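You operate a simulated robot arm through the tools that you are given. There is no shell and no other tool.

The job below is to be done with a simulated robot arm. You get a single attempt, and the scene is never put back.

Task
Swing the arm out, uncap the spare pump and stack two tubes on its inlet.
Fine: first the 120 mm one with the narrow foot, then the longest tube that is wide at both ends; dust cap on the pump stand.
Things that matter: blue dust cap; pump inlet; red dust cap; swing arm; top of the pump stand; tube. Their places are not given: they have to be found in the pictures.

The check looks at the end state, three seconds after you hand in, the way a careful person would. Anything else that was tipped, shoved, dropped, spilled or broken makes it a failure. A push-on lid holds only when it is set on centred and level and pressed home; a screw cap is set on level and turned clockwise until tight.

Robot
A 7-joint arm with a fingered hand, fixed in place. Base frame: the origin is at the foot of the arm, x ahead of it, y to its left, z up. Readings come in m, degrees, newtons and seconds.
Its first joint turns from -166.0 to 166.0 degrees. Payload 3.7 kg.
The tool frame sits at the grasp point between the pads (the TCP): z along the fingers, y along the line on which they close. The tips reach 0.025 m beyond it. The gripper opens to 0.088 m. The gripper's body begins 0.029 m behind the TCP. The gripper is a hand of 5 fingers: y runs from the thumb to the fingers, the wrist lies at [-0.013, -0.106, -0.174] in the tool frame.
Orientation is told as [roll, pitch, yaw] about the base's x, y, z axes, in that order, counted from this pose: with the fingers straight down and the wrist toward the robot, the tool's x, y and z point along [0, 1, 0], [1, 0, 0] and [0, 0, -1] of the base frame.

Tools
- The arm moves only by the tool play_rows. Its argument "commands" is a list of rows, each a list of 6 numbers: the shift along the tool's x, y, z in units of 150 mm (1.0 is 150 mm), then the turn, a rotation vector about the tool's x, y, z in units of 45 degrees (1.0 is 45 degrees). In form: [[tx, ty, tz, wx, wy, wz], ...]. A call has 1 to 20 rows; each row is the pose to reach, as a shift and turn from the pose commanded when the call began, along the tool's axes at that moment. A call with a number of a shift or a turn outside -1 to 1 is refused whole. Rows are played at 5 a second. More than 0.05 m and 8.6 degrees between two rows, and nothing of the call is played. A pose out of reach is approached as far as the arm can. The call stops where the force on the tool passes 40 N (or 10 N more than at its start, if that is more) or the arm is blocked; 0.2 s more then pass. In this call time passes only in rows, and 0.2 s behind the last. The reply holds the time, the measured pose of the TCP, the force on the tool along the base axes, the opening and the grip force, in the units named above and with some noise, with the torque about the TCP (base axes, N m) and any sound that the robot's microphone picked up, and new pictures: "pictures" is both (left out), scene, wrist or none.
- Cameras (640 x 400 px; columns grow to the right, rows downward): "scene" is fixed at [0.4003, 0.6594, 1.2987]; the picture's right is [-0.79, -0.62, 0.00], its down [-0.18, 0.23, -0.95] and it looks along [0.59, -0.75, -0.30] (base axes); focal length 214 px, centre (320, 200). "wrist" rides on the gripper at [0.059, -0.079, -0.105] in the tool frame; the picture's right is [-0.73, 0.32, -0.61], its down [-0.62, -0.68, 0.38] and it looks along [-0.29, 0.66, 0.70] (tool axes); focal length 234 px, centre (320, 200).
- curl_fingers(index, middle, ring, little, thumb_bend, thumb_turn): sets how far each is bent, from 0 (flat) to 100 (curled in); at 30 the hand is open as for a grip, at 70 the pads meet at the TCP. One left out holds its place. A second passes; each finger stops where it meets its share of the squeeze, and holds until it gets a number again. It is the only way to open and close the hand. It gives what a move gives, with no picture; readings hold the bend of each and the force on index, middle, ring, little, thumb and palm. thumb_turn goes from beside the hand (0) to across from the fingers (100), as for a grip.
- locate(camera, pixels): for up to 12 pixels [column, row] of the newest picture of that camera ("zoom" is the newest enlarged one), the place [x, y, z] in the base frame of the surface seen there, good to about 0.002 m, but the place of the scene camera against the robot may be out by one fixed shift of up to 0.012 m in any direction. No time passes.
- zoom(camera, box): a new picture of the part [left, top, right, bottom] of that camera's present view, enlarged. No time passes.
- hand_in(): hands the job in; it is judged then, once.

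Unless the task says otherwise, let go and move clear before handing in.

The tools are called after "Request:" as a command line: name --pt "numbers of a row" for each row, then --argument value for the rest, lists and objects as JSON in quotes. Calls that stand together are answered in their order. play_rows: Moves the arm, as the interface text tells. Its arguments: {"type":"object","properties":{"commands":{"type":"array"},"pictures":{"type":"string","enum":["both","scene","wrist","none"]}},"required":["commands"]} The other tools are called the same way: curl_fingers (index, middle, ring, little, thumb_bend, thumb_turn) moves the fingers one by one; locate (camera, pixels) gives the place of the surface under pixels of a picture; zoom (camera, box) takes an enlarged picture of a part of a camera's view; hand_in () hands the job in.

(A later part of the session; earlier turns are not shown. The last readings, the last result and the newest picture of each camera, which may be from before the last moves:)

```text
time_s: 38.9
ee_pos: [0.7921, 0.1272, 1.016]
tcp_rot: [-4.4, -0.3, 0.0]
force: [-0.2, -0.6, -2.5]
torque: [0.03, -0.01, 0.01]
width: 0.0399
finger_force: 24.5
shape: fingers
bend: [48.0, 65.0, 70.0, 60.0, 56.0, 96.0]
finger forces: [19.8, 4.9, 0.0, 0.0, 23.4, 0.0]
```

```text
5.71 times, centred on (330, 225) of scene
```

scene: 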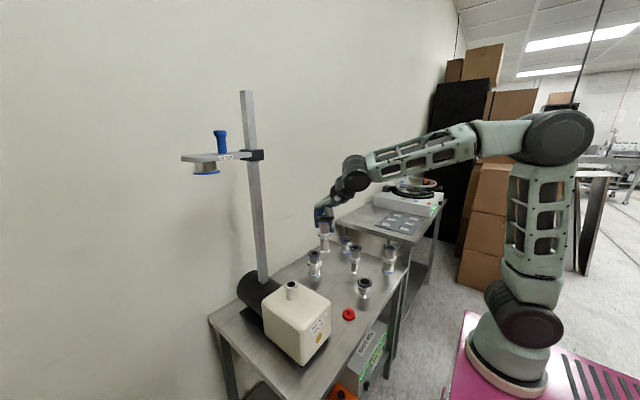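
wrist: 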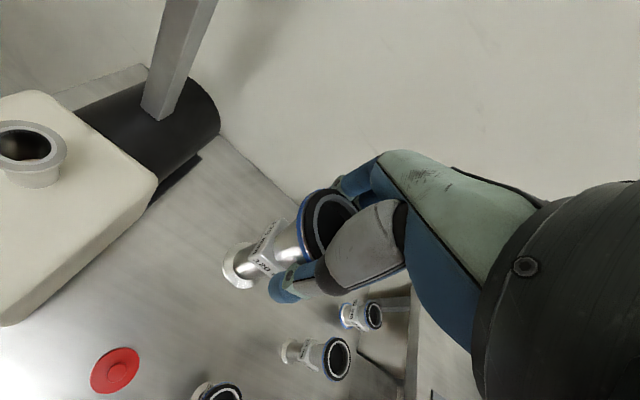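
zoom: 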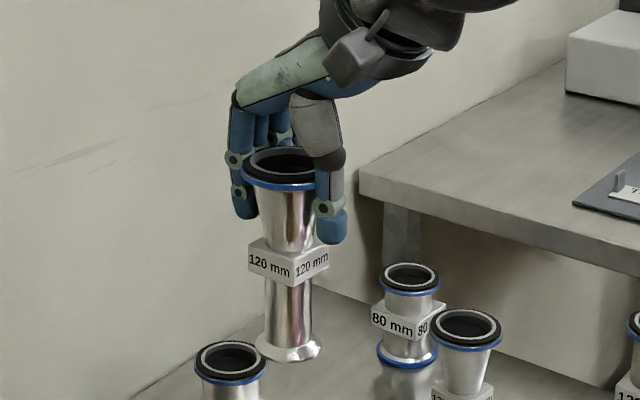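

The tube is upright now: the foot is centred at (0.7915,0.1265) under the rim at (0.793,0.128). I'll carry it over to the inlet at this height, with its foot about 3 cm above the flange.

Request:
play_rows --pt "0.166 -0.01 -0.05 0 0 0" --pt "0.333 -0.02 -0.09 0 0 0" --pt "0.5 -0.03 -0.105 0 0 0" --pt "0.665 -0.04 -0.118 0 0 0" --pictures "none"

Request:
play_rows --pt "0.165 -0.013 -0.013 0 0 0" --pt "0.33 -0.027 -0.025 0 0 0" --pt "0.495 -0.04 -0.038 0 0 0" --pt "0.495 -0.04 -0.038 0 0 0"

Request:
zoom --camera "wrist" --box '[190, 180, 350, 320]'

Request:
zoom --camera "scene" --box '[250, 210, 330, 310]'

```text
time_s: 39.9
ee_pos: [0.7869, 0.2298, 1.0241]
tcp_rot: [-4.4, -0.4, -0.1]
force: [-0.9, -0.3, -1.9]
torque: [0.0, 0.02, 0.0]
width: 0.0396
finger_force: 23.8
shape: fingers
bend: [48.0, 65.0, 70.0, 60.0, 56.0, 96.0]
finger forces: [19.7, 5.3, 0.0, 0.1, 23.4, 0.0]
```

```text
time_s: 40.9
ee_pos: [0.7806, 0.306, 1.0264]
tcp_rot: [-4.4, -0.3, 0.0]
force: [0.4, 0.2, -1.8]
torque: [0.01, 0.01, 0.01]
width: 0.04
finger_force: 24.4
shape: fingers
bend: [48.0, 65.0, 70.0, 60.0, 56.0, 96.0]
finger forces: [19.5, 5.4, 0.0, 0.0, 23.3, 0.0]
```

scene: 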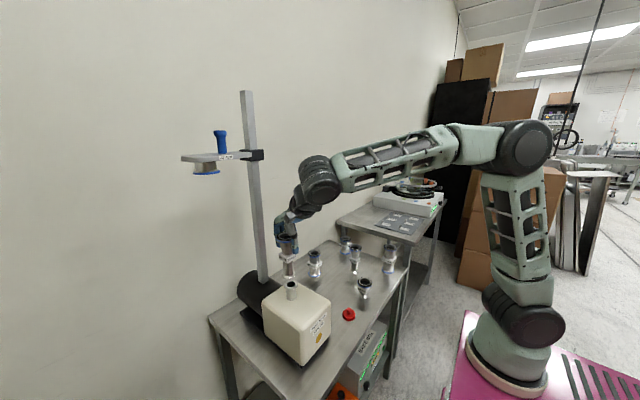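
wrist: 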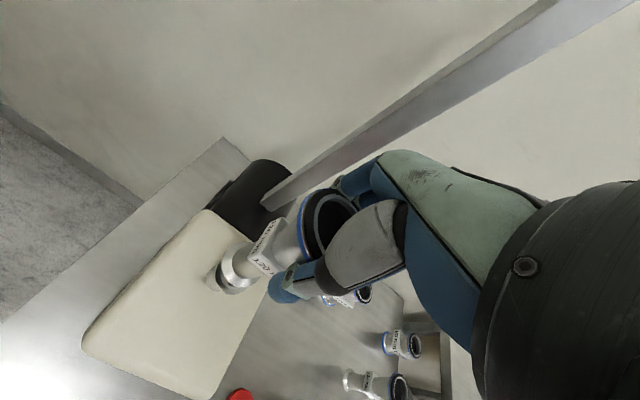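

```text
2.86 times, centred on (270, 250) of wrist
```

zoom: 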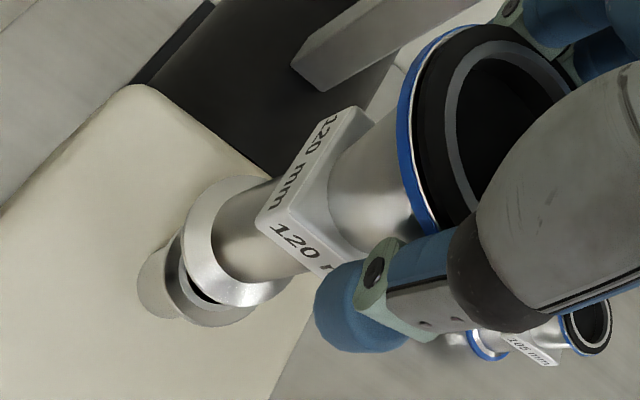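

```text
4.00 times, centred on (290, 260) of scene
```

zoom: 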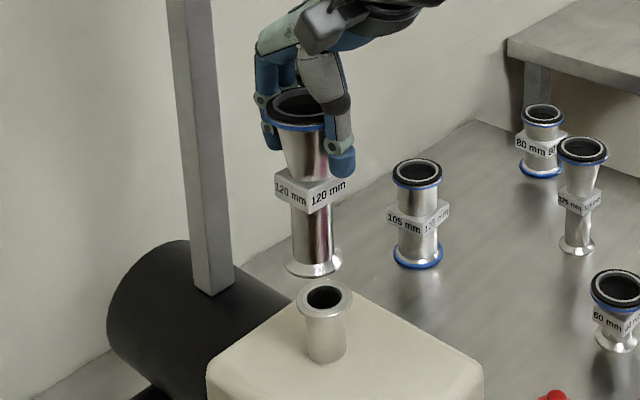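

The foot is above the flange. I'll zoom tight on both to measure their relative offset.

Request:
zoom --camera "wrist" --box '[210, 225, 290, 275]'

```text
8.00 times, centred on (250, 250) of wrist
```

zoom: 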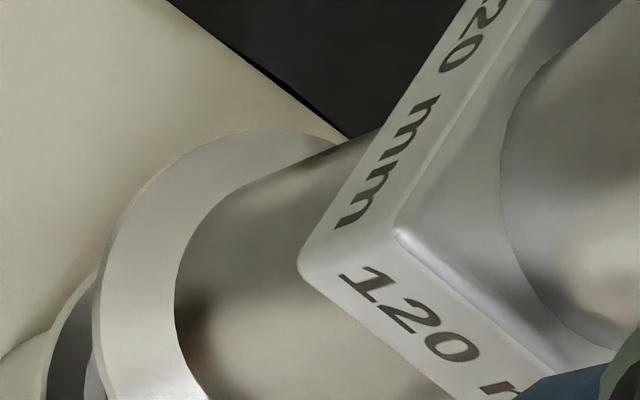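

Request:
zoom --camera "wrist" --box '[200, 235, 280, 285]'

Request:
zoom --camera "wrist" --box '[215, 260, 265, 300]'

```text
8.00 times, centred on (240, 260) of wrist
```

zoom: 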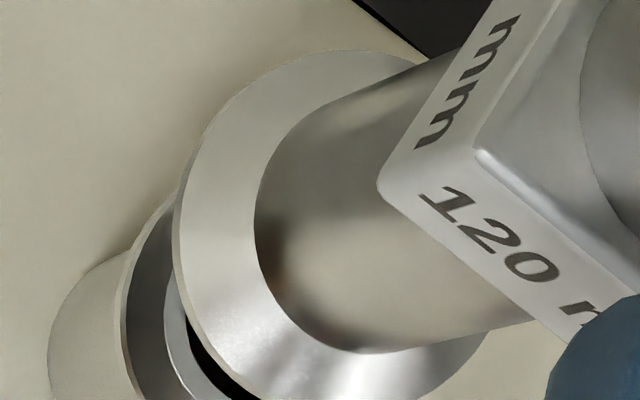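

```text
10.00 times, centred on (240, 280) of wrist
```

zoom: 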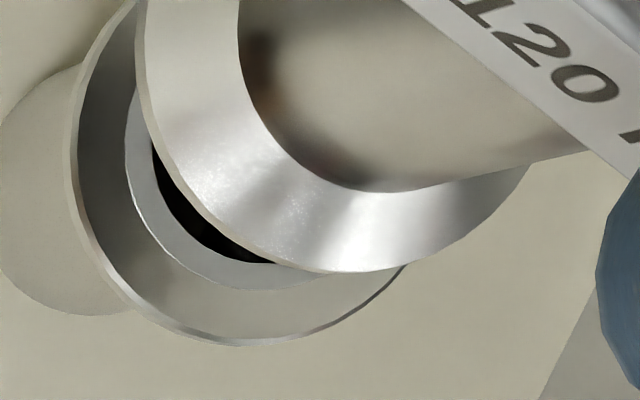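

Request:
locate --camera "zoom" --pixels '[[80, 180], [105, 265], [185, 325], [260, 338], [345, 313], [90, 100], [155, 85], [205, 185], [280, 248], [380, 262], [460, 235], [510, 190]]'

Request:
locate --camera "wrist" --pixels '[[224, 262], [226, 255], [232, 247], [240, 243], [228, 276], [247, 243]]'

```text
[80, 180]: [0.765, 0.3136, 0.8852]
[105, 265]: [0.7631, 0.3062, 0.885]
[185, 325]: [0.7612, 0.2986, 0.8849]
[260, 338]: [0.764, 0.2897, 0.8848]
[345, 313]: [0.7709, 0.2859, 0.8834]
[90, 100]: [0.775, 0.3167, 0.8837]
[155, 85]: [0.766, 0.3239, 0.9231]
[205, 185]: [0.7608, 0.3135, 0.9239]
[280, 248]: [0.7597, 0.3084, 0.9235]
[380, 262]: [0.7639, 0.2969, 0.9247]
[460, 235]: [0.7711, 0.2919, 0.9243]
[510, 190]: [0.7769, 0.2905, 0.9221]
```

```text
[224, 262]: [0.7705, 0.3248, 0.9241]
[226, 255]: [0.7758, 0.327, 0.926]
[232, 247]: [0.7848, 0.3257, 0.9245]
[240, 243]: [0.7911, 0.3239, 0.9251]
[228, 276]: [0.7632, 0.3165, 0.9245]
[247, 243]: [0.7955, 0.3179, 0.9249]
```

The flange centre is about (0.780,0.301) and the foot centre about (0.779,0.308), so the foot is 7 mm too far in +y. I'll shift by (+1,-7) mm and lower 26 mm, stopping just above the flange.

Request:
play_rows --pt "-0.046 0.007 0.004 0 0 0" --pt "-0.042 0.007 0.06 0 0 0" --pt "-0.038 0.007 0.12 0 0 0" --pt "-0.033 0.007 0.176 0 0 0" --pt "-0.033 0.007 0.176 0 0 0"

Request:
zoom --camera "scene" --box '[270, 260, 320, 310]'

Request:
zoom --camera "wrist" --box '[205, 240, 269, 290]'

```text
time_s: 42.1
ee_pos: [0.7822, 0.2959, 1.0002]
tcp_rot: [-4.4, -0.3, 0.0]
force: [0.5, -0.1, -3.3]
torque: [-0.01, 0.02, 0.01]
width: 0.0398
finger_force: 24.2
shape: fingers
bend: [48.0, 65.0, 70.0, 60.0, 56.0, 96.0]
finger forces: [19.6, 5.5, 0.0, 0.0, 23.4, 0.0]
```

scene: 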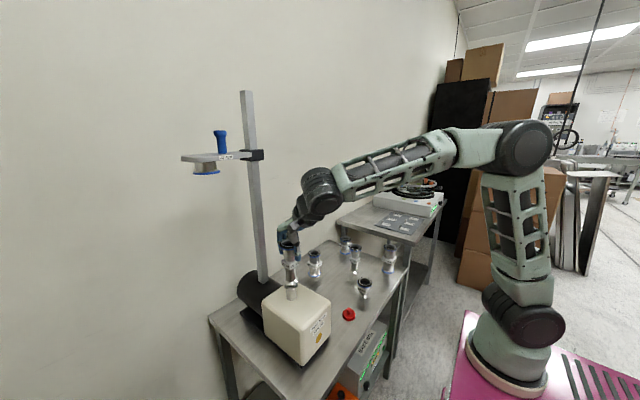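
wrist: 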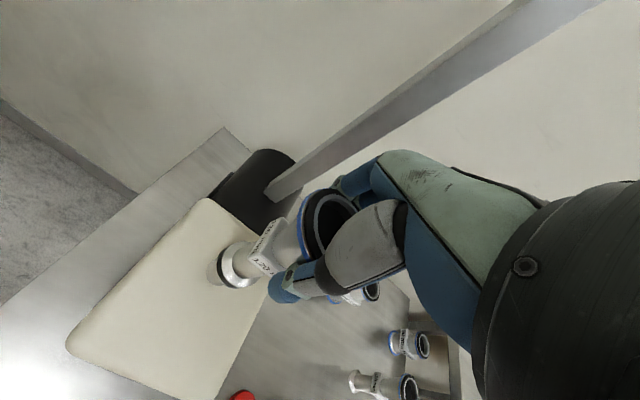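

```text
8.00 times, centred on (295, 285) of scene
```

zoom: 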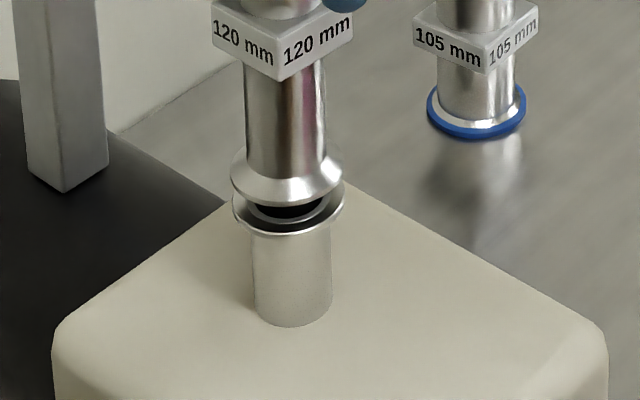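

```text
8.00 times, centred on (237, 265) of wrist
```

zoom: 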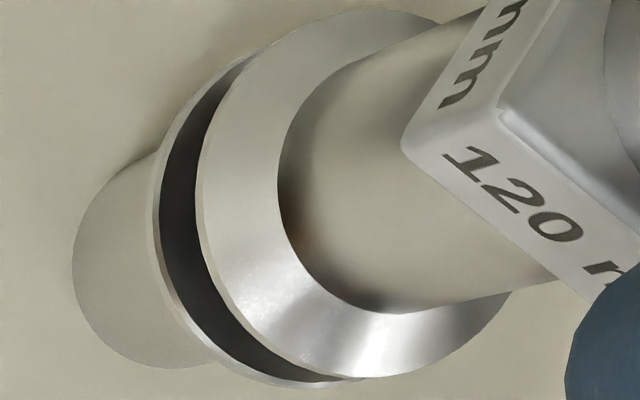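

In the scene zoom the foot (231-343) and the flange (232-345) line up across, with about a 7 mm gap. I'll measure the other direction from the wrist view.

Request:
locate --camera "zoom" --pixels '[[157, 200], [158, 270], [190, 335], [260, 378], [175, 150], [220, 85], [205, 200], [215, 275], [255, 330], [330, 370], [225, 120], [270, 55]]'

Request:
locate --camera "wrist" --pixels '[[244, 238], [250, 235], [258, 236], [255, 285], [262, 283]]'

```text
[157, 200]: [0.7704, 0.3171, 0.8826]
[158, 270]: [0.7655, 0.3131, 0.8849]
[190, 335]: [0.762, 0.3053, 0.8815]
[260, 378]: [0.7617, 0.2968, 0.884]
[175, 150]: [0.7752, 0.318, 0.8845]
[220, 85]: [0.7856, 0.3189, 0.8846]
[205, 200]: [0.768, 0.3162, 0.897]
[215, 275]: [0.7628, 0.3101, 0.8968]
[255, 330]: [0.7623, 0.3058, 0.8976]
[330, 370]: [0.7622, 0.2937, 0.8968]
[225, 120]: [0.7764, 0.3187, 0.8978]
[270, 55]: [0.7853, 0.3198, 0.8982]
```

```text
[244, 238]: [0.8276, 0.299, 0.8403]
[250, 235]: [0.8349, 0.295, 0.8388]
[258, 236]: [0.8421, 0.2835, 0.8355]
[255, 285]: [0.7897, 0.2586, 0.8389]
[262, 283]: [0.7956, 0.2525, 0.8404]
```

The foot and flange circles coincide to within about 0.5 mm. I'll lower in small steps and watch the force for contact.

Request:
play_rows --pt "0.001 0 0.013 0 0 0" --pt "0.002 0 0.027 0 0 0" --pt "0.003 0 0.04 0 0 0" --pt "0.004 0 0.05 0 0 0" --pictures "scene"

Request:
zoom --camera "scene" --box '[270, 260, 320, 310]'

```text
time_s: 43.1
ee_pos: [0.7812, 0.2963, 0.9935]
tcp_rot: [-4.4, -0.4, -0.1]
force: [0.6, -0.2, -3.1]
torque: [0.0, -0.02, 0.01]
width: 0.0397
finger_force: 24.0
shape: fingers
bend: [48.0, 65.0, 70.0, 60.0, 56.0, 96.0]
finger forces: [19.5, 5.5, 0.1, 0.1, 23.3, 0.1]
```

scene: 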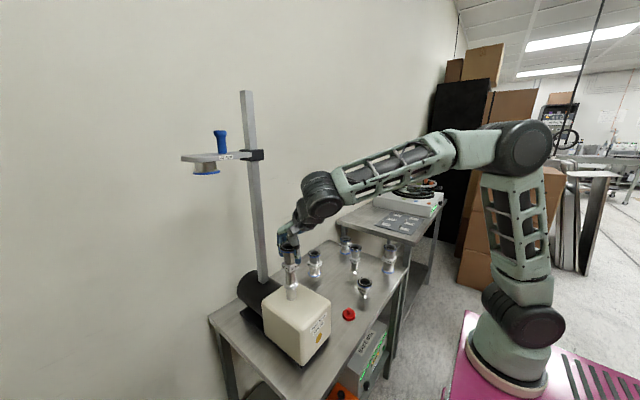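

```text
8.00 times, centred on (295, 285) of scene
```

zoom: 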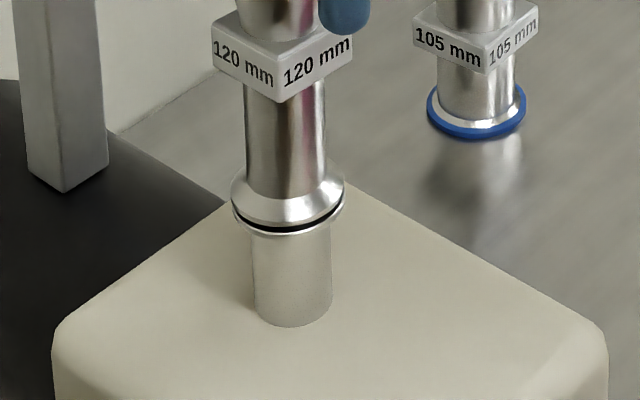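

The gap is down to about 2 mm and even all round. I'll lower 1 mm at a time.

Request:
play_rows --pt "0.0005 0 0.005 0 0 0" --pt "0.001 0 0.01 0 0 0" --pictures "none"

Request:
play_rows --pt "0.0003 0 0.004 0 0 0" --pt "0.0006 0 0.007 0 0 0" --pictures "scene"

Request:
zoom --camera "scene" --box '[270, 260, 320, 310]'

```text
time_s: 43.7
ee_pos: [0.7808, 0.2966, 0.9923]
tcp_rot: [-4.3, -0.4, 0.0]
force: [-0.7, 0.3, 0.4]
torque: [0.02, -0.03, -0.04]
width: 0.0395
finger_force: 24.2
shape: fingers
bend: [48.0, 65.0, 70.0, 60.0, 57.0, 96.0]
finger forces: [20.0, 5.0, 0.0, 0.1, 23.5, 0.0]
```

```text
time_s: 44.3
ee_pos: [0.7822, 0.2973, 0.9917]
tcp_rot: [-4.3, -0.3, -0.1]
force: [-1.0, 0.6, 3.1]
torque: [0.01, 0.03, 0.02]
width: 0.0398
finger_force: 24.4
shape: fingers
bend: [48.0, 65.0, 70.0, 60.0, 57.0, 96.0]
finger forces: [19.8, 5.2, 0.1, 0.0, 23.9, 0.1]
```

scene: 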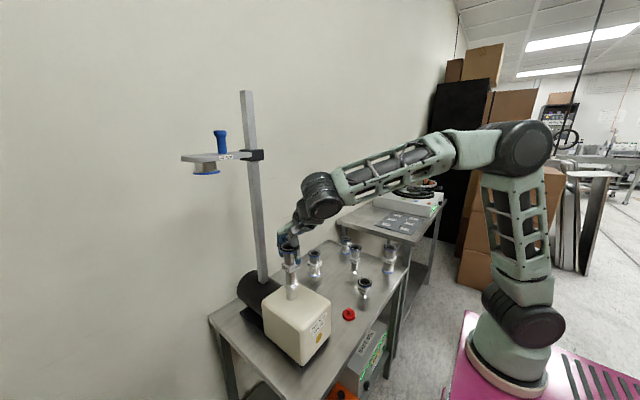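

```text
8.00 times, centred on (295, 285) of scene
```

zoom: 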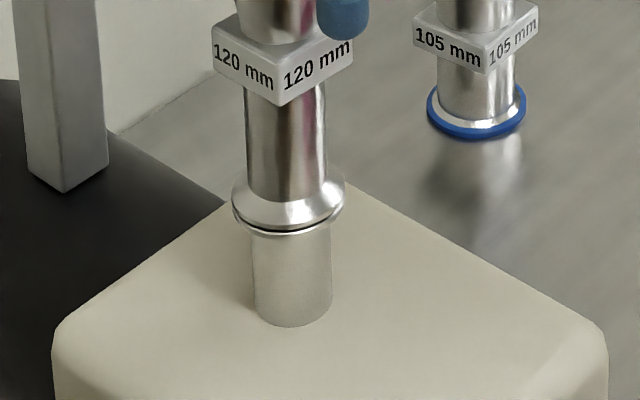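

Contact: the vertical force went from -3 N to +3 N. I'll press very slightly more to seat it level and look again.

Request:
play_rows --pt "0.0003 0 0.004 0 0 0" --pt "0.0006 0 0.008 0 0 0"

Request:
zoom --camera "scene" --box '[275, 265, 307, 297]'

Request:
zoom --camera "wrist" --box '[205, 240, 269, 290]'

```text
time_s: 44.9
ee_pos: [0.7832, 0.2969, 0.9892]
tcp_rot: [-4.3, -0.4, 0.0]
force: [-2.9, 4.6, 10.3]
torque: [0.02, -0.07, -0.02]
width: 0.0395
finger_force: 24.4
shape: fingers
bend: [48.0, 66.0, 70.0, 60.0, 57.0, 95.0]
finger forces: [19.4, 4.4, 0.0, 0.1, 25.5, 0.0]
```

scene: 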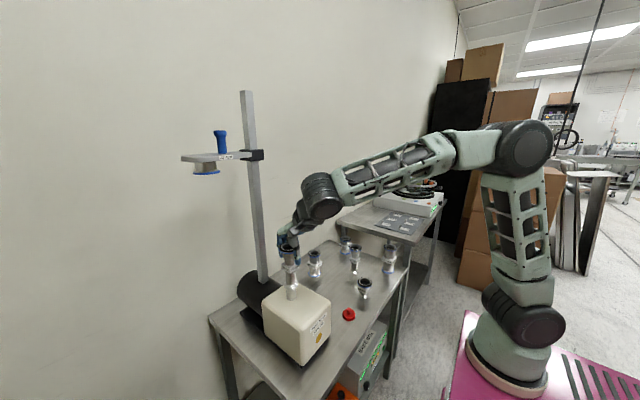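
wrist: 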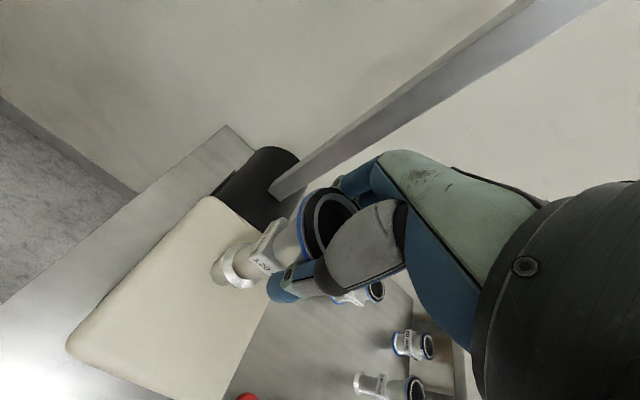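

```text
12.50 times, centred on (291, 281) of scene
```

zoom: 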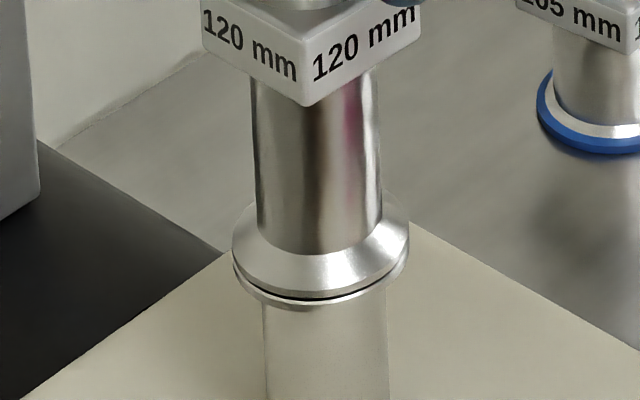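

```text
8.00 times, centred on (237, 265) of wrist
```

zoom: 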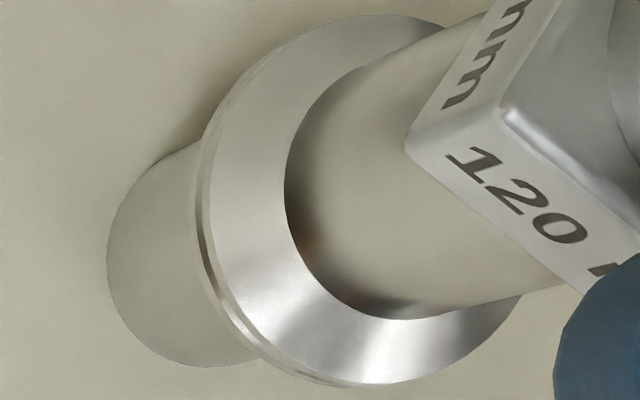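

The foot is on the flange with its edges nearly coincident and a hairline gap on one side from about 1° of tilt. I'll back off the preload slightly, then open in small symmetric steps so it settles flat.

Request:
play_rows --pt "-0.0003 0 -0.004 0 0 0" --pt "-0.0006 0 -0.009 0 0 0" --pictures "none"

Request:
curl_fingers --index 46 --middle 60 --ring 60 --little 55 --thumb_bend 54

Request:
zoom --camera "scene" --box '[260, 225, 330, 305]'

```text
time_s: 45.5
ee_pos: [0.7815, 0.2967, 0.9901]
tcp_rot: [-4.4, -0.3, 0.0]
force: [-0.9, 0.7, 5.2]
torque: [0.01, 0.0, 0.0]
width: 0.0396
finger_force: 24.4
shape: fingers
bend: [48.0, 65.0, 70.0, 60.0, 57.0, 96.0]
finger forces: [19.5, 5.3, 0.0, 0.0, 23.9, 0.1]
```

```text
time_s: 46.5
ee_pos: [0.7832, 0.296, 0.9909]
tcp_rot: [-4.3, -0.3, 0.0]
force: [-0.2, 0.6, 4.1]
torque: [0.02, 0.01, 0.03]
width: 0.0505
finger_force: 5.4
shape: fingers
bend: [43.0, 60.0, 60.0, 55.0, 51.0, 97.0]
finger forces: [5.4, 0.2, 0.0, 0.1, 5.6, 0.1]
```

```text
5.00 times, centred on (295, 265) of scene
```

zoom: 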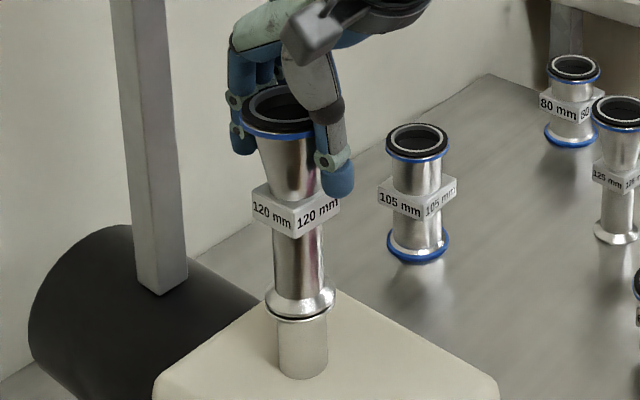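

The grip is down to about 5 N and the tube stands upright. I'll continue opening gradually.

Request:
curl_fingers --index 42 --middle 50 --ring 50 --little 50 --thumb_bend 48

Request:
zoom --camera "scene" --box '[260, 225, 330, 305]'

Request:
curl_fingers --index 39 --middle 44 --ring 44 --little 44 --thumb_bend 43

Request:
zoom --camera "scene" --box '[260, 225, 330, 305]'

```text
time_s: 47.5
ee_pos: [0.7817, 0.2966, 0.9909]
tcp_rot: [-4.4, -0.2, 0.0]
force: [-0.5, 0.7, 1.9]
torque: [0.0, -0.01, 0.0]
width: 0.0562
finger_force: 2.0
shape: fingers
bend: [41.0, 50.0, 50.0, 50.0, 47.0, 97.0]
finger forces: [1.7, 0.0, 0.0, 0.1, 2.1, 0.0]
```

```text
5.00 times, centred on (295, 265) of scene
```

zoom: 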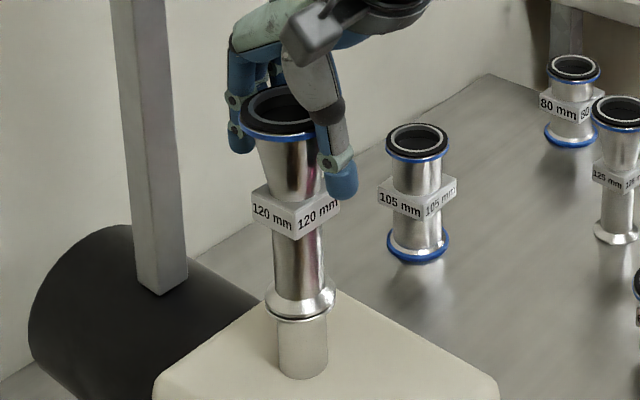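

```text
time_s: 48.5
ee_pos: [0.7811, 0.297, 0.9901]
tcp_rot: [-4.5, -0.4, -0.1]
force: [-2.3, 1.2, -0.8]
torque: [-0.01, -0.03, -0.01]
width: 0.0625
finger_force: 1.2
shape: fingers
bend: [39.0, 44.0, 44.0, 44.0, 42.0, 97.0]
finger forces: [0.0, 0.0, 0.0, 0.1, 2.2, 0.0]
```

```text
5.00 times, centred on (295, 265) of scene
```

zoom: 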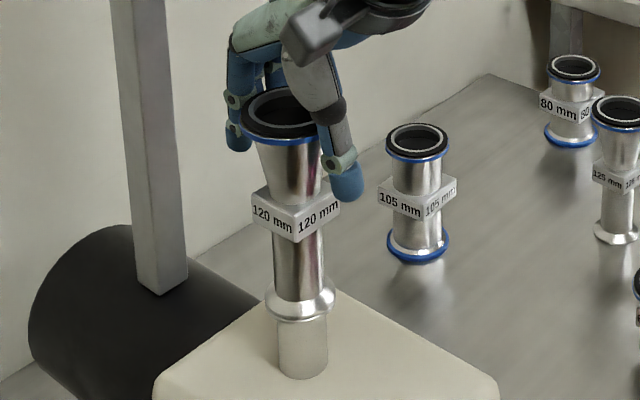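

The index is free, but the thumb still pushes 2.2 N in +x. I'll open the thumb now while the fingers stay near.

Request:
curl_fingers --thumb_bend 36

Request:
zoom --camera "scene" --box '[260, 225, 330, 305]'

```text
time_s: 49.5
ee_pos: [0.7823, 0.2963, 0.9902]
tcp_rot: [-4.4, -0.3, 0.0]
force: [-0.3, 0.2, 0.6]
torque: [-0.05, -0.03, 0.01]
width: 0.0683
finger_force: 0.4
shape: fingers
bend: [39.0, 44.0, 44.0, 44.0, 36.0, 97.0]
finger forces: [0.0, 0.1, 0.0, 0.0, 0.2, 0.1]
```

```text
5.00 times, centred on (295, 265) of scene
```

zoom: 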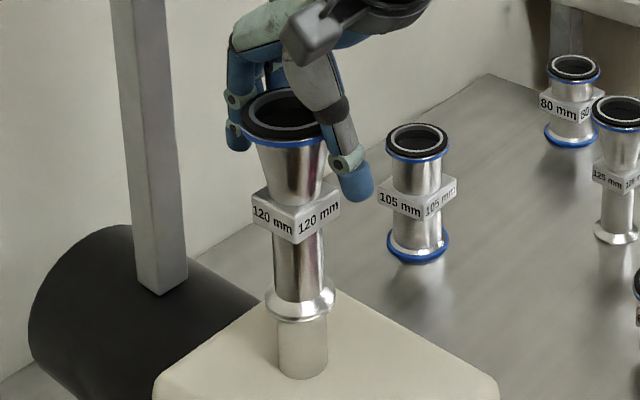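

All fingers are free and the tube stands straight. I'll open fully and rise straight up.

Request:
curl_fingers --index 28 --middle 28 --ring 28 --little 28 --thumb_bend 28

Request:
play_rows --pt "-0.005 0 -0.07 0 0 0" --pt "-0.013 0 -0.17 0 0 0" --pt "-0.026 0 -0.34 0 0 0" --pt "-0.041 0 -0.53 0 0 0" --pt "-0.055 0 -0.72 0 0 0"

Request:
zoom --camera "scene" --box '[260, 225, 330, 305]'

```text
time_s: 50.5
ee_pos: [0.782, 0.2955, 0.9904]
tcp_rot: [-4.3, -0.4, 0.0]
force: [-1.0, -0.8, 0.3]
torque: [0.04, 0.01, 0.01]
width: 0.0885
finger_force: 0.1
shape: fingers
bend: [28.0, 28.0, 28.0, 28.0, 28.0, 97.0]
finger forces: [0.0, 0.1, 0.1, 0.0, 0.0, 0.0]
```

```text
time_s: 51.7
ee_pos: [0.7814, 0.2964, 1.0981]
tcp_rot: [-4.5, -0.3, 0.1]
force: [-0.3, 0.6, 0.8]
torque: [-0.01, 0.0, -0.01]
width: 0.0885
finger_force: 0.0
shape: fingers
bend: [28.0, 28.0, 28.0, 28.0, 28.0, 97.0]
finger forces: [0.1, 0.1, 0.0, 0.0, 0.0, 0.0]
```

scene: 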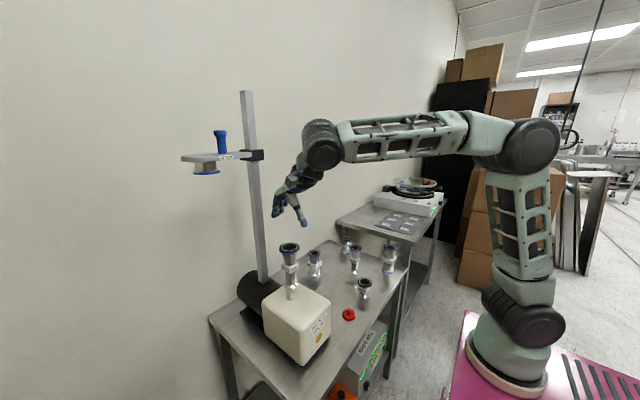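
wrist: 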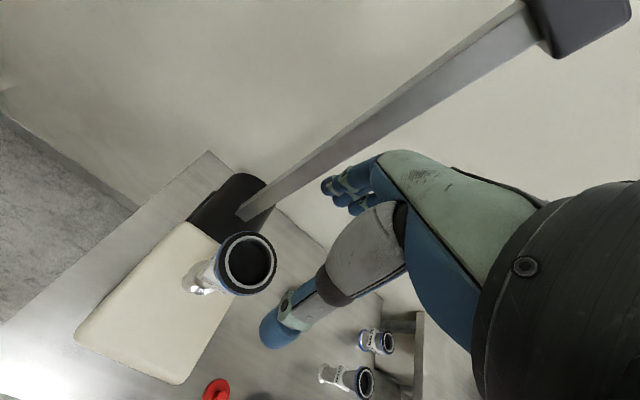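

```text
5.00 times, centred on (295, 265) of scene
```

zoom: 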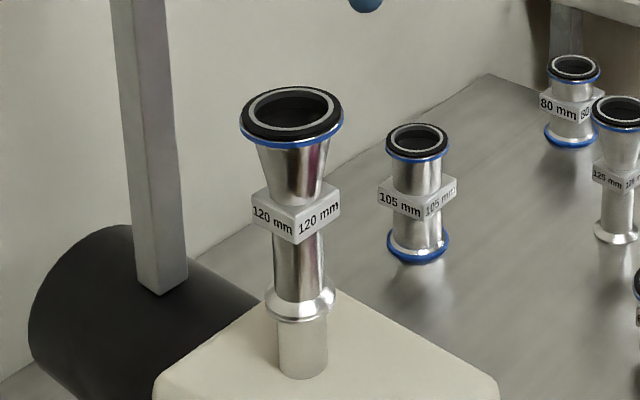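

The reducer stands on the inlet. I'll check its seat and rim position.

Request:
zoom --camera "scene" --box '[275, 265, 307, 297]'

Request:
zoom --camera "wrist" --box '[170, 220, 290, 300]'

Request:
locate --camera "zoom" --pixels '[[425, 65], [350, 105], [255, 160], [265, 210], [340, 385], [430, 385], [535, 290], [560, 200], [520, 90], [305, 300], [480, 72], [550, 250]]'

```text
12.50 times, centred on (291, 281) of scene
```

zoom: 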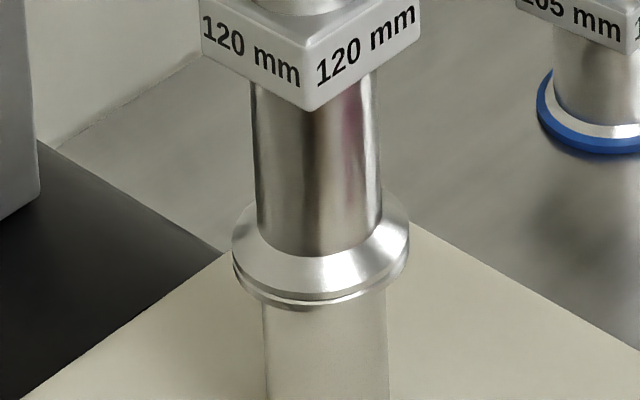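

```text
5.00 times, centred on (230, 260) of wrist
```

zoom: 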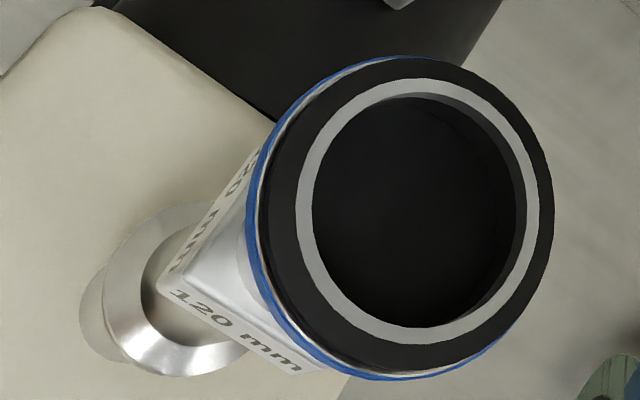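

```text
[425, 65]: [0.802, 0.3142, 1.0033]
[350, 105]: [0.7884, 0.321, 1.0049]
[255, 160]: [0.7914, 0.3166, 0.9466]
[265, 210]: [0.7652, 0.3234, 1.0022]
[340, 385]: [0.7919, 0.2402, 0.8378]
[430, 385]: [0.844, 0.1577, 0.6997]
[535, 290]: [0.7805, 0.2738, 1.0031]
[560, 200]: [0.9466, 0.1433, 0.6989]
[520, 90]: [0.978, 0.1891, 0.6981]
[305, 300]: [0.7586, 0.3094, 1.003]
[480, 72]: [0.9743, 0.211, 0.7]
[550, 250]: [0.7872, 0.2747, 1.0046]
```

Request:
locate --camera "zoom" --pixels '[[420, 87], [400, 335], [305, 200], [534, 215], [335, 115], [510, 300], [328, 292], [500, 115], [280, 150], [548, 230], [420, 65], [400, 362]]'

```text
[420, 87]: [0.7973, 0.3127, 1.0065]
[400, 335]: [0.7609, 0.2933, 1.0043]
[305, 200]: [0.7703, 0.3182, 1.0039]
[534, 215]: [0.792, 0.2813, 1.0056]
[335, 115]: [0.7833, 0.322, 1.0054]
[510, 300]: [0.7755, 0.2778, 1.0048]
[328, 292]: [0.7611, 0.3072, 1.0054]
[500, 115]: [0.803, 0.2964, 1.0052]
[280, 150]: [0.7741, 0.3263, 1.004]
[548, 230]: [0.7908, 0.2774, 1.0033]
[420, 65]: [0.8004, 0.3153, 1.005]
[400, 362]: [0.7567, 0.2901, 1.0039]
```

The reducer is seated flush, and its top ring is centred at about (0.7803,0.3013), z 1.005, right over the inlet. Next I'll travel toward the wide 120 mm tube near (0.68,-0.204), levelling the hand on the way.

Request:
play_rows --pt "-0.23 -0.05 0.018 0 0.025 0" --pt "-0.465 -0.1 0.036 0 0.05 0" --pt "-0.7 -0.15 0.054 0 0.075 0" --pt "-0.93 -0.2 0.072 0 0.098 0" --pictures "none"

Request:
play_rows --pt "-0.25 -0.06 0 0 0 0" --pt "-0.5 -0.12 0.05 0 0 0" --pt "-0.75 -0.18 0.1 0 0 0" --pt "-1.0 -0.24 0.15 0 0 0" --pictures "none"

Request:
play_rows --pt "-0.25 -0.06 0.1 0 0 0" --pt "-0.5 -0.12 0.2 0 0 0" --pt "-0.75 -0.18 0.3 0 0 0" --pt "-0.9 -0.24 0.4 0 0 0"

```text
time_s: 52.7
ee_pos: [0.7513, 0.1543, 1.0976]
tcp_rot: [0.2, -0.2, -0.1]
force: [0.4, 0.0, -0.3]
torque: [0.02, -0.02, 0.0]
width: 0.0884
finger_force: 0.0
shape: fingers
bend: [28.0, 28.0, 28.0, 28.0, 28.0, 97.0]
finger forces: [0.0, 0.1, 0.0, 0.1, 0.0, 0.0]
```

```text
time_s: 53.7
ee_pos: [0.7137, 0.0055, 1.0737]
tcp_rot: [-0.1, -0.3, 0.0]
force: [0.4, 0.4, 0.1]
torque: [0.03, 0.0, -0.02]
width: 0.0886
finger_force: 0.0
shape: fingers
bend: [28.0, 28.0, 28.0, 28.0, 28.0, 97.0]
finger forces: [0.1, 0.1, 0.0, 0.0, 0.1, 0.0]
```

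```text
time_s: 54.7
ee_pos: [0.6818, -0.1299, 1.0157]
tcp_rot: [0.1, -0.2, 0.0]
force: [-0.3, 0.5, -0.3]
torque: [0.02, -0.03, 0.02]
width: 0.0884
finger_force: 0.1
shape: fingers
bend: [28.0, 28.0, 28.0, 28.0, 28.0, 97.0]
finger forces: [0.0, 0.1, 0.0, 0.1, 0.0, 0.1]
```

scene: 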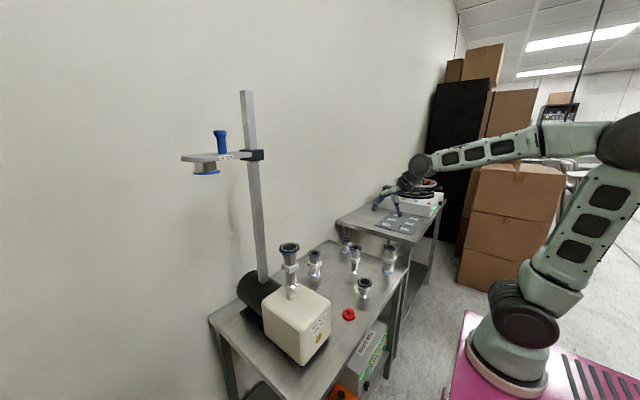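
wrist: 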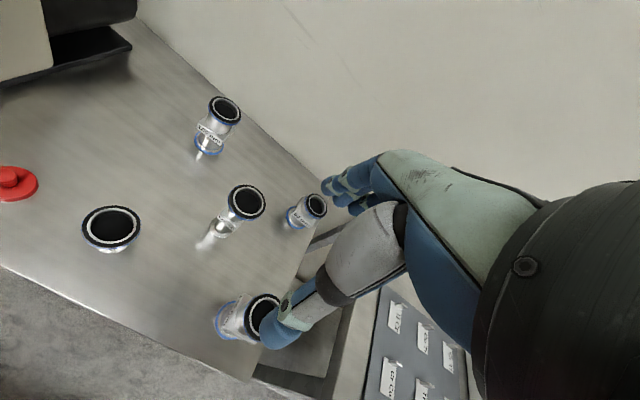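

The wide tube shows at (245,318), partly behind the thumb. I'll check the height of the neighbouring bench and move over the tube.

Request:
locate --camera "wrist" --pixels '[[400, 340], [360, 300], [330, 345], [350, 370], [262, 305], [235, 315], [370, 290], [300, 330]]'

Request:
play_rows --pt "-0.16 0 0.05 0 0 0" --pt "-0.33 0 0.1 0 0 0" --pt "-0.49 0 0.2 0 0 0"

Request:
zoom --camera "wrist" --box '[190, 220, 310, 320]'

```text
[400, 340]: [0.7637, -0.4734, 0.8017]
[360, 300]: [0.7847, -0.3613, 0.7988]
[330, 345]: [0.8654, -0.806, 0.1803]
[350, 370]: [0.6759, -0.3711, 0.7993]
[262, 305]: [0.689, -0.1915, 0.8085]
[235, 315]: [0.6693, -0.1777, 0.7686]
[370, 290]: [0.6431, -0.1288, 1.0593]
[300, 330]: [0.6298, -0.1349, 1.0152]
```

```text
time_s: 55.5
ee_pos: [0.6818, -0.2035, 0.9844]
tcp_rot: [0.0, -0.2, 0.1]
force: [-0.1, 0.3, 0.8]
torque: [-0.02, -0.06, 0.02]
width: 0.0885
finger_force: 0.1
shape: fingers
bend: [28.0, 28.0, 28.0, 28.0, 28.0, 97.0]
finger forces: [0.1, 0.1, 0.0, 0.0, 0.0, 0.1]
```

scene: 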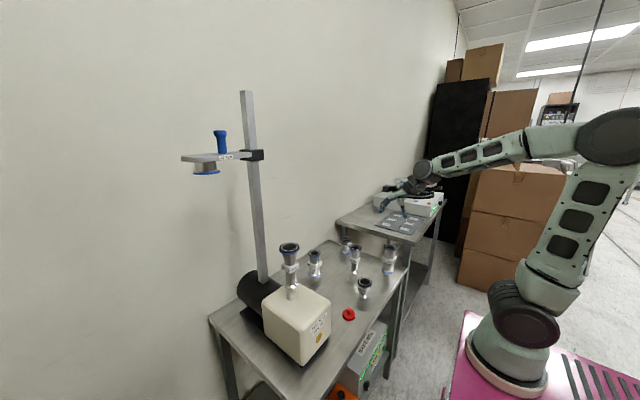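
wrist: 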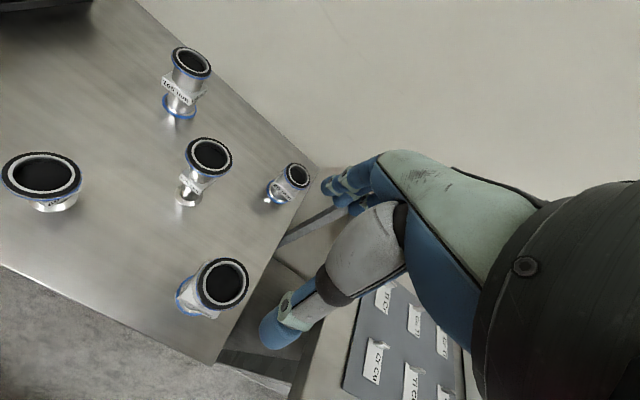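

```text
4.00 times, centred on (250, 270) of wrist
```

zoom: 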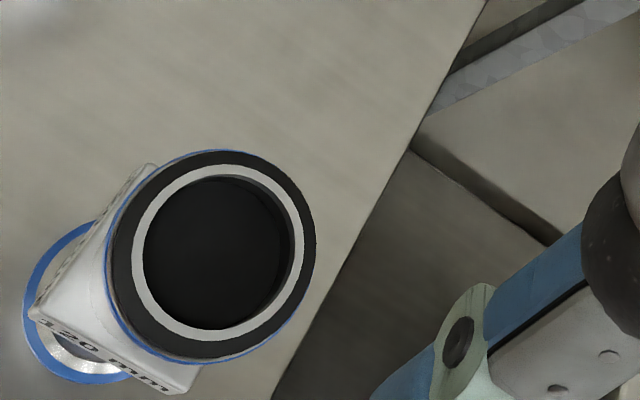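

Request:
locate --camera "zoom" --pixels '[[220, 171], [190, 328], [140, 245], [298, 250], [165, 195], [270, 310], [150, 300], [285, 195], [125, 225], [308, 240], [220, 158], [190, 347]]'

```text
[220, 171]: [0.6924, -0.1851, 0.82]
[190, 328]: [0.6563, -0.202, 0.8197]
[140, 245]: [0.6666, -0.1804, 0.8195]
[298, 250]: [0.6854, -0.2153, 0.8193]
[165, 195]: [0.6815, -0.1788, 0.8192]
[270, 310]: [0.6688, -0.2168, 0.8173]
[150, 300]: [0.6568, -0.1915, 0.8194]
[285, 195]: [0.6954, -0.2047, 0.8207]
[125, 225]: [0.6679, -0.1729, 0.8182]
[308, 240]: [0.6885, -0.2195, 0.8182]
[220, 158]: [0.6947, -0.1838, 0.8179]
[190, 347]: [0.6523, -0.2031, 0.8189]
```

The wide tube's ring centre is (0.6756,-0.1962), z 0.819. I'll align over it and descend to TCP z≈0.805.

Request:
play_rows --pt "0.03 -0.033 0.2 0 0 0" --pt "0.03 -0.033 0.4 0 0 0" --pt "0.03 -0.033 0.6 0 0 0" --pictures "wrist"

Request:
zoom --camera "wrist" --box '[200, 180, 340, 300]'

```text
time_s: 56.3
ee_pos: [0.6776, -0.1992, 0.8939]
tcp_rot: [0.0, -0.3, 0.0]
force: [0.7, 0.5, -0.1]
torque: [0.01, -0.04, 0.01]
width: 0.0886
finger_force: 0.1
shape: fingers
bend: [28.0, 28.0, 28.0, 28.0, 28.0, 97.0]
finger forces: [0.0, 0.0, 0.0, 0.0, 0.1, 0.0]
```

wrist: 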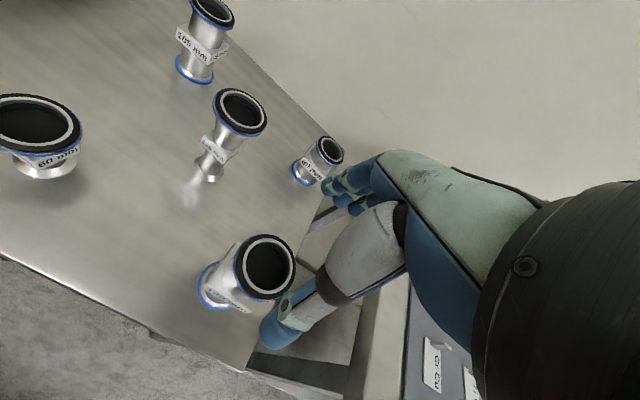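

```text
3.33 times, centred on (270, 240) of wrist
```

zoom: 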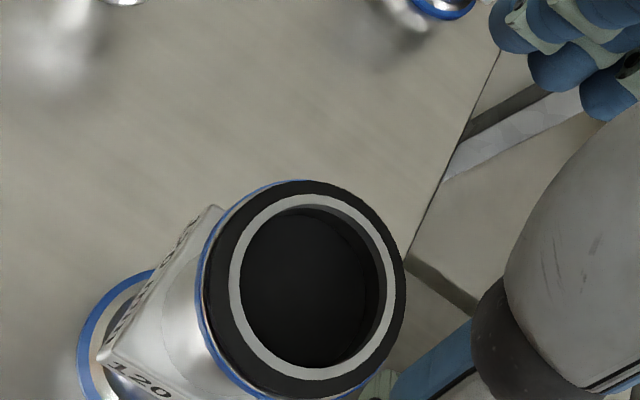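

The ring sits below the TCP as expected. I'll descend the remaining 89 mm around the rim.

Request:
play_rows --pt "0 0 0.2 0 0 0" --pt "0 0 0.4 0 0 0" --pt "0 0 0.593 0 0 0"

Request:
curl_fingers --index 40 --middle 42 --ring 42 --little 42 --thumb_bend 40

Request:
zoom --camera "scene" --box '[350, 220, 430, 290]'

Request:
zoom --camera "wrist" --box '[220, 160, 400, 350]'

```text
time_s: 57.1
ee_pos: [0.6748, -0.2002, 0.8064]
tcp_rot: [0.0, -0.3, 0.0]
force: [0.5, 1.1, 0.1]
torque: [-0.02, -0.03, -0.02]
width: 0.0884
finger_force: 0.0
shape: fingers
bend: [28.0, 28.0, 28.0, 28.0, 28.0, 97.0]
finger forces: [0.0, 0.0, 0.0, 0.0, 0.0, 0.0]
```

scene: 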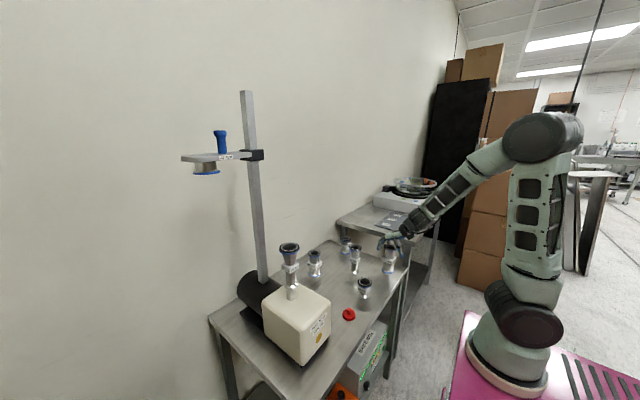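
wrist: 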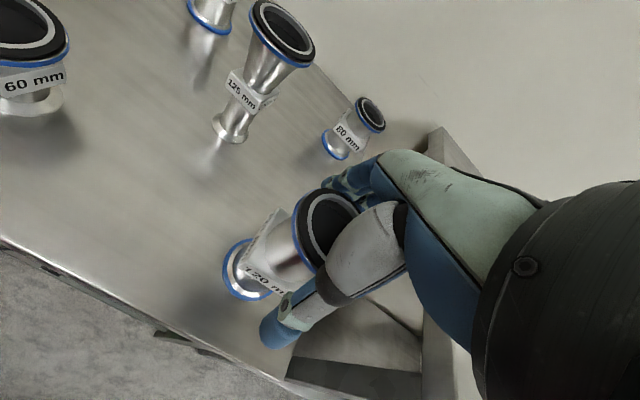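

```text
time_s: 58.1
ee_pos: [0.6761, -0.199, 0.8073]
tcp_rot: [0.1, -0.3, 0.1]
force: [-1.0, -0.6, -0.1]
torque: [-0.01, 0.02, 0.01]
width: 0.0643
finger_force: 0.2
shape: fingers
bend: [40.0, 42.0, 42.0, 42.0, 40.0, 97.0]
finger forces: [0.0, 0.0, 0.1, 0.1, 0.1, 0.1]
```

```text
5.71 times, centred on (390, 255) of scene
```

zoom: 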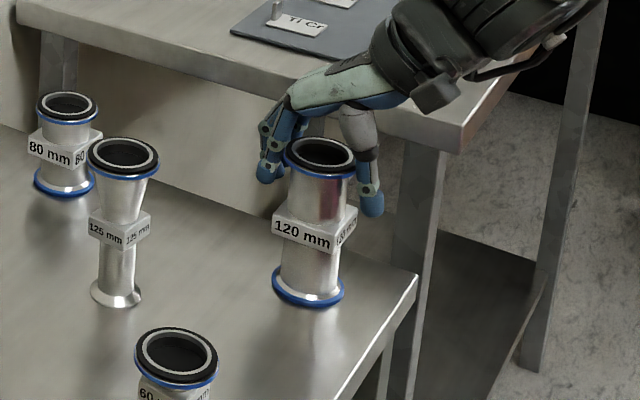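

```text
2.11 times, centred on (310, 255) of wrist
```

zoom: 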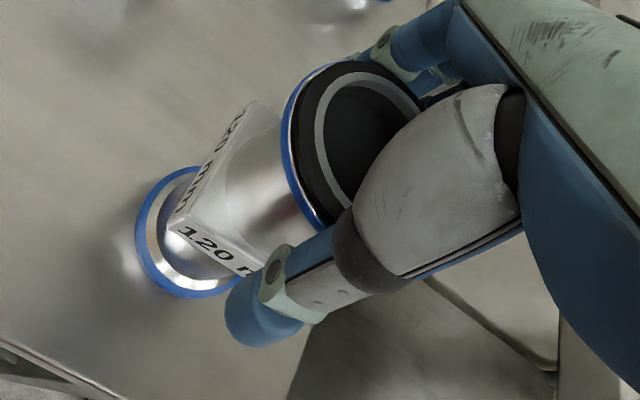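

The tube is centred between thumb and fingers with no contact yet. I'll close to grip.

Request:
curl_fingers --index 70 --middle 70 --ring 60 --little 55 --thumb_bend 70

Request:
play_rows --pt "0 0 -0.05 0 0 0" --pt "0 0 -0.12 0 0 0" --pt "0 0 -0.25 0 0 0" --pt "0 0 -0.4 0 0 0"

Request:
zoom --camera "scene" --box '[350, 200, 430, 270]'

Request:
zoom --camera "wrist" --box '[220, 160, 400, 350]'

```text
time_s: 59.1
ee_pos: [0.6763, -0.1999, 0.8077]
tcp_rot: [0.1, -0.3, 0.0]
force: [1.7, -0.3, 0.6]
torque: [-0.06, -0.27, 0.0]
width: 0.0417
finger_force: 26.8
shape: fingers
bend: [49.0, 59.0, 60.0, 55.0, 55.0, 96.0]
finger forces: [18.3, 8.6, 0.1, 0.1, 25.4, 0.0]
```

```text
time_s: 60.1
ee_pos: [0.6757, -0.1975, 0.8665]
tcp_rot: [0.0, -0.3, 0.0]
force: [-0.2, 0.2, -3.7]
torque: [-0.04, -0.02, 0.05]
width: 0.0415
finger_force: 25.1
shape: fingers
bend: [49.0, 60.0, 60.0, 55.0, 55.0, 96.0]
finger forces: [17.7, 7.1, 0.0, 0.0, 25.1, 0.1]
```

scene: 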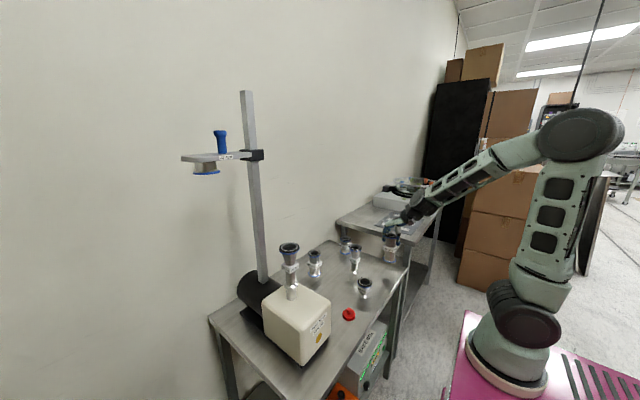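
wrist: 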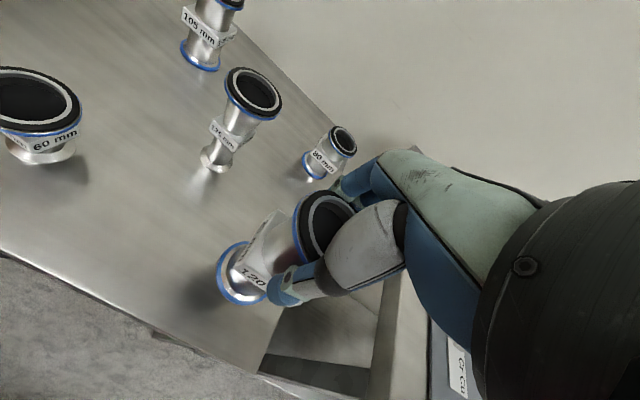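

```text
5.71 times, centred on (390, 235) of scene
```

zoom: 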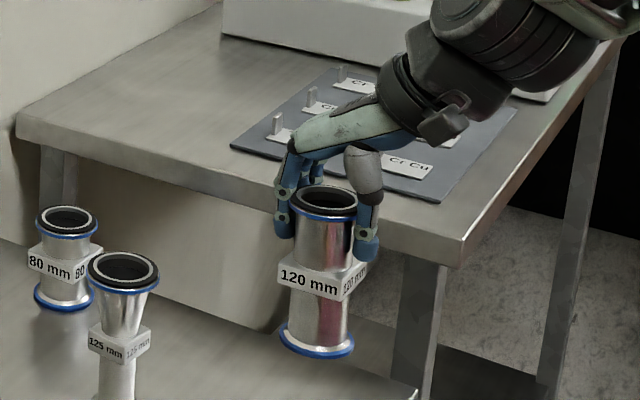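

```text
2.11 times, centred on (310, 255) of wrist
```

zoom: 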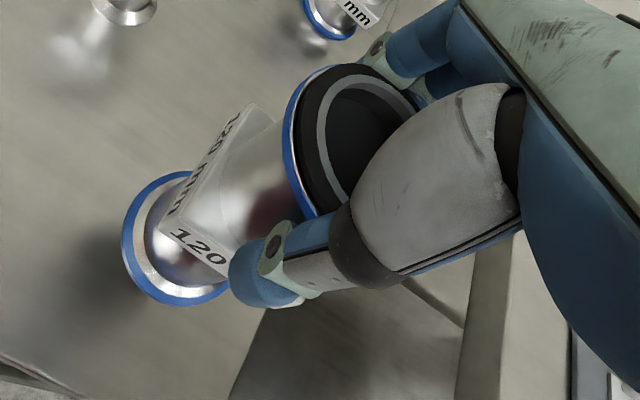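

Lifted with 3.7 N of weight. The foot again appears to have swung slightly, so I'll measure the tilt.

Request:
locate --camera "zoom" --pixels '[[124, 235], [132, 270], [155, 297], [190, 303], [135, 200], [160, 180], [222, 288], [300, 190], [288, 120], [318, 75], [290, 155], [315, 210]]'

Request:
locate --camera "wrist" --pixels '[[220, 264], [223, 286], [240, 302], [250, 303], [226, 250], [240, 243]]'

```text
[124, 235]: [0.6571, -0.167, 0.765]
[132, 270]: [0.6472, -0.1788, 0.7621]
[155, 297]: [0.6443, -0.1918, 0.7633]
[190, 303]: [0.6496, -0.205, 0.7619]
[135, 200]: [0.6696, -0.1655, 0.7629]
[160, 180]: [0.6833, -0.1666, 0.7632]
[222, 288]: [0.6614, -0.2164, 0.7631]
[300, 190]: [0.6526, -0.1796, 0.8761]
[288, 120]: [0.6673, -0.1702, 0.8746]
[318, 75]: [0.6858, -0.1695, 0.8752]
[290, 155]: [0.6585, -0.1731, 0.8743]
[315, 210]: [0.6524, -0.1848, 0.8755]
```

```text
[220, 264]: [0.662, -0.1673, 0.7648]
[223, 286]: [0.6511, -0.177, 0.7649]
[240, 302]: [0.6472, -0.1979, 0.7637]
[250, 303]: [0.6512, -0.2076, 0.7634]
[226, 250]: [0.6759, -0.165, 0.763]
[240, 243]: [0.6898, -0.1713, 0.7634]
```

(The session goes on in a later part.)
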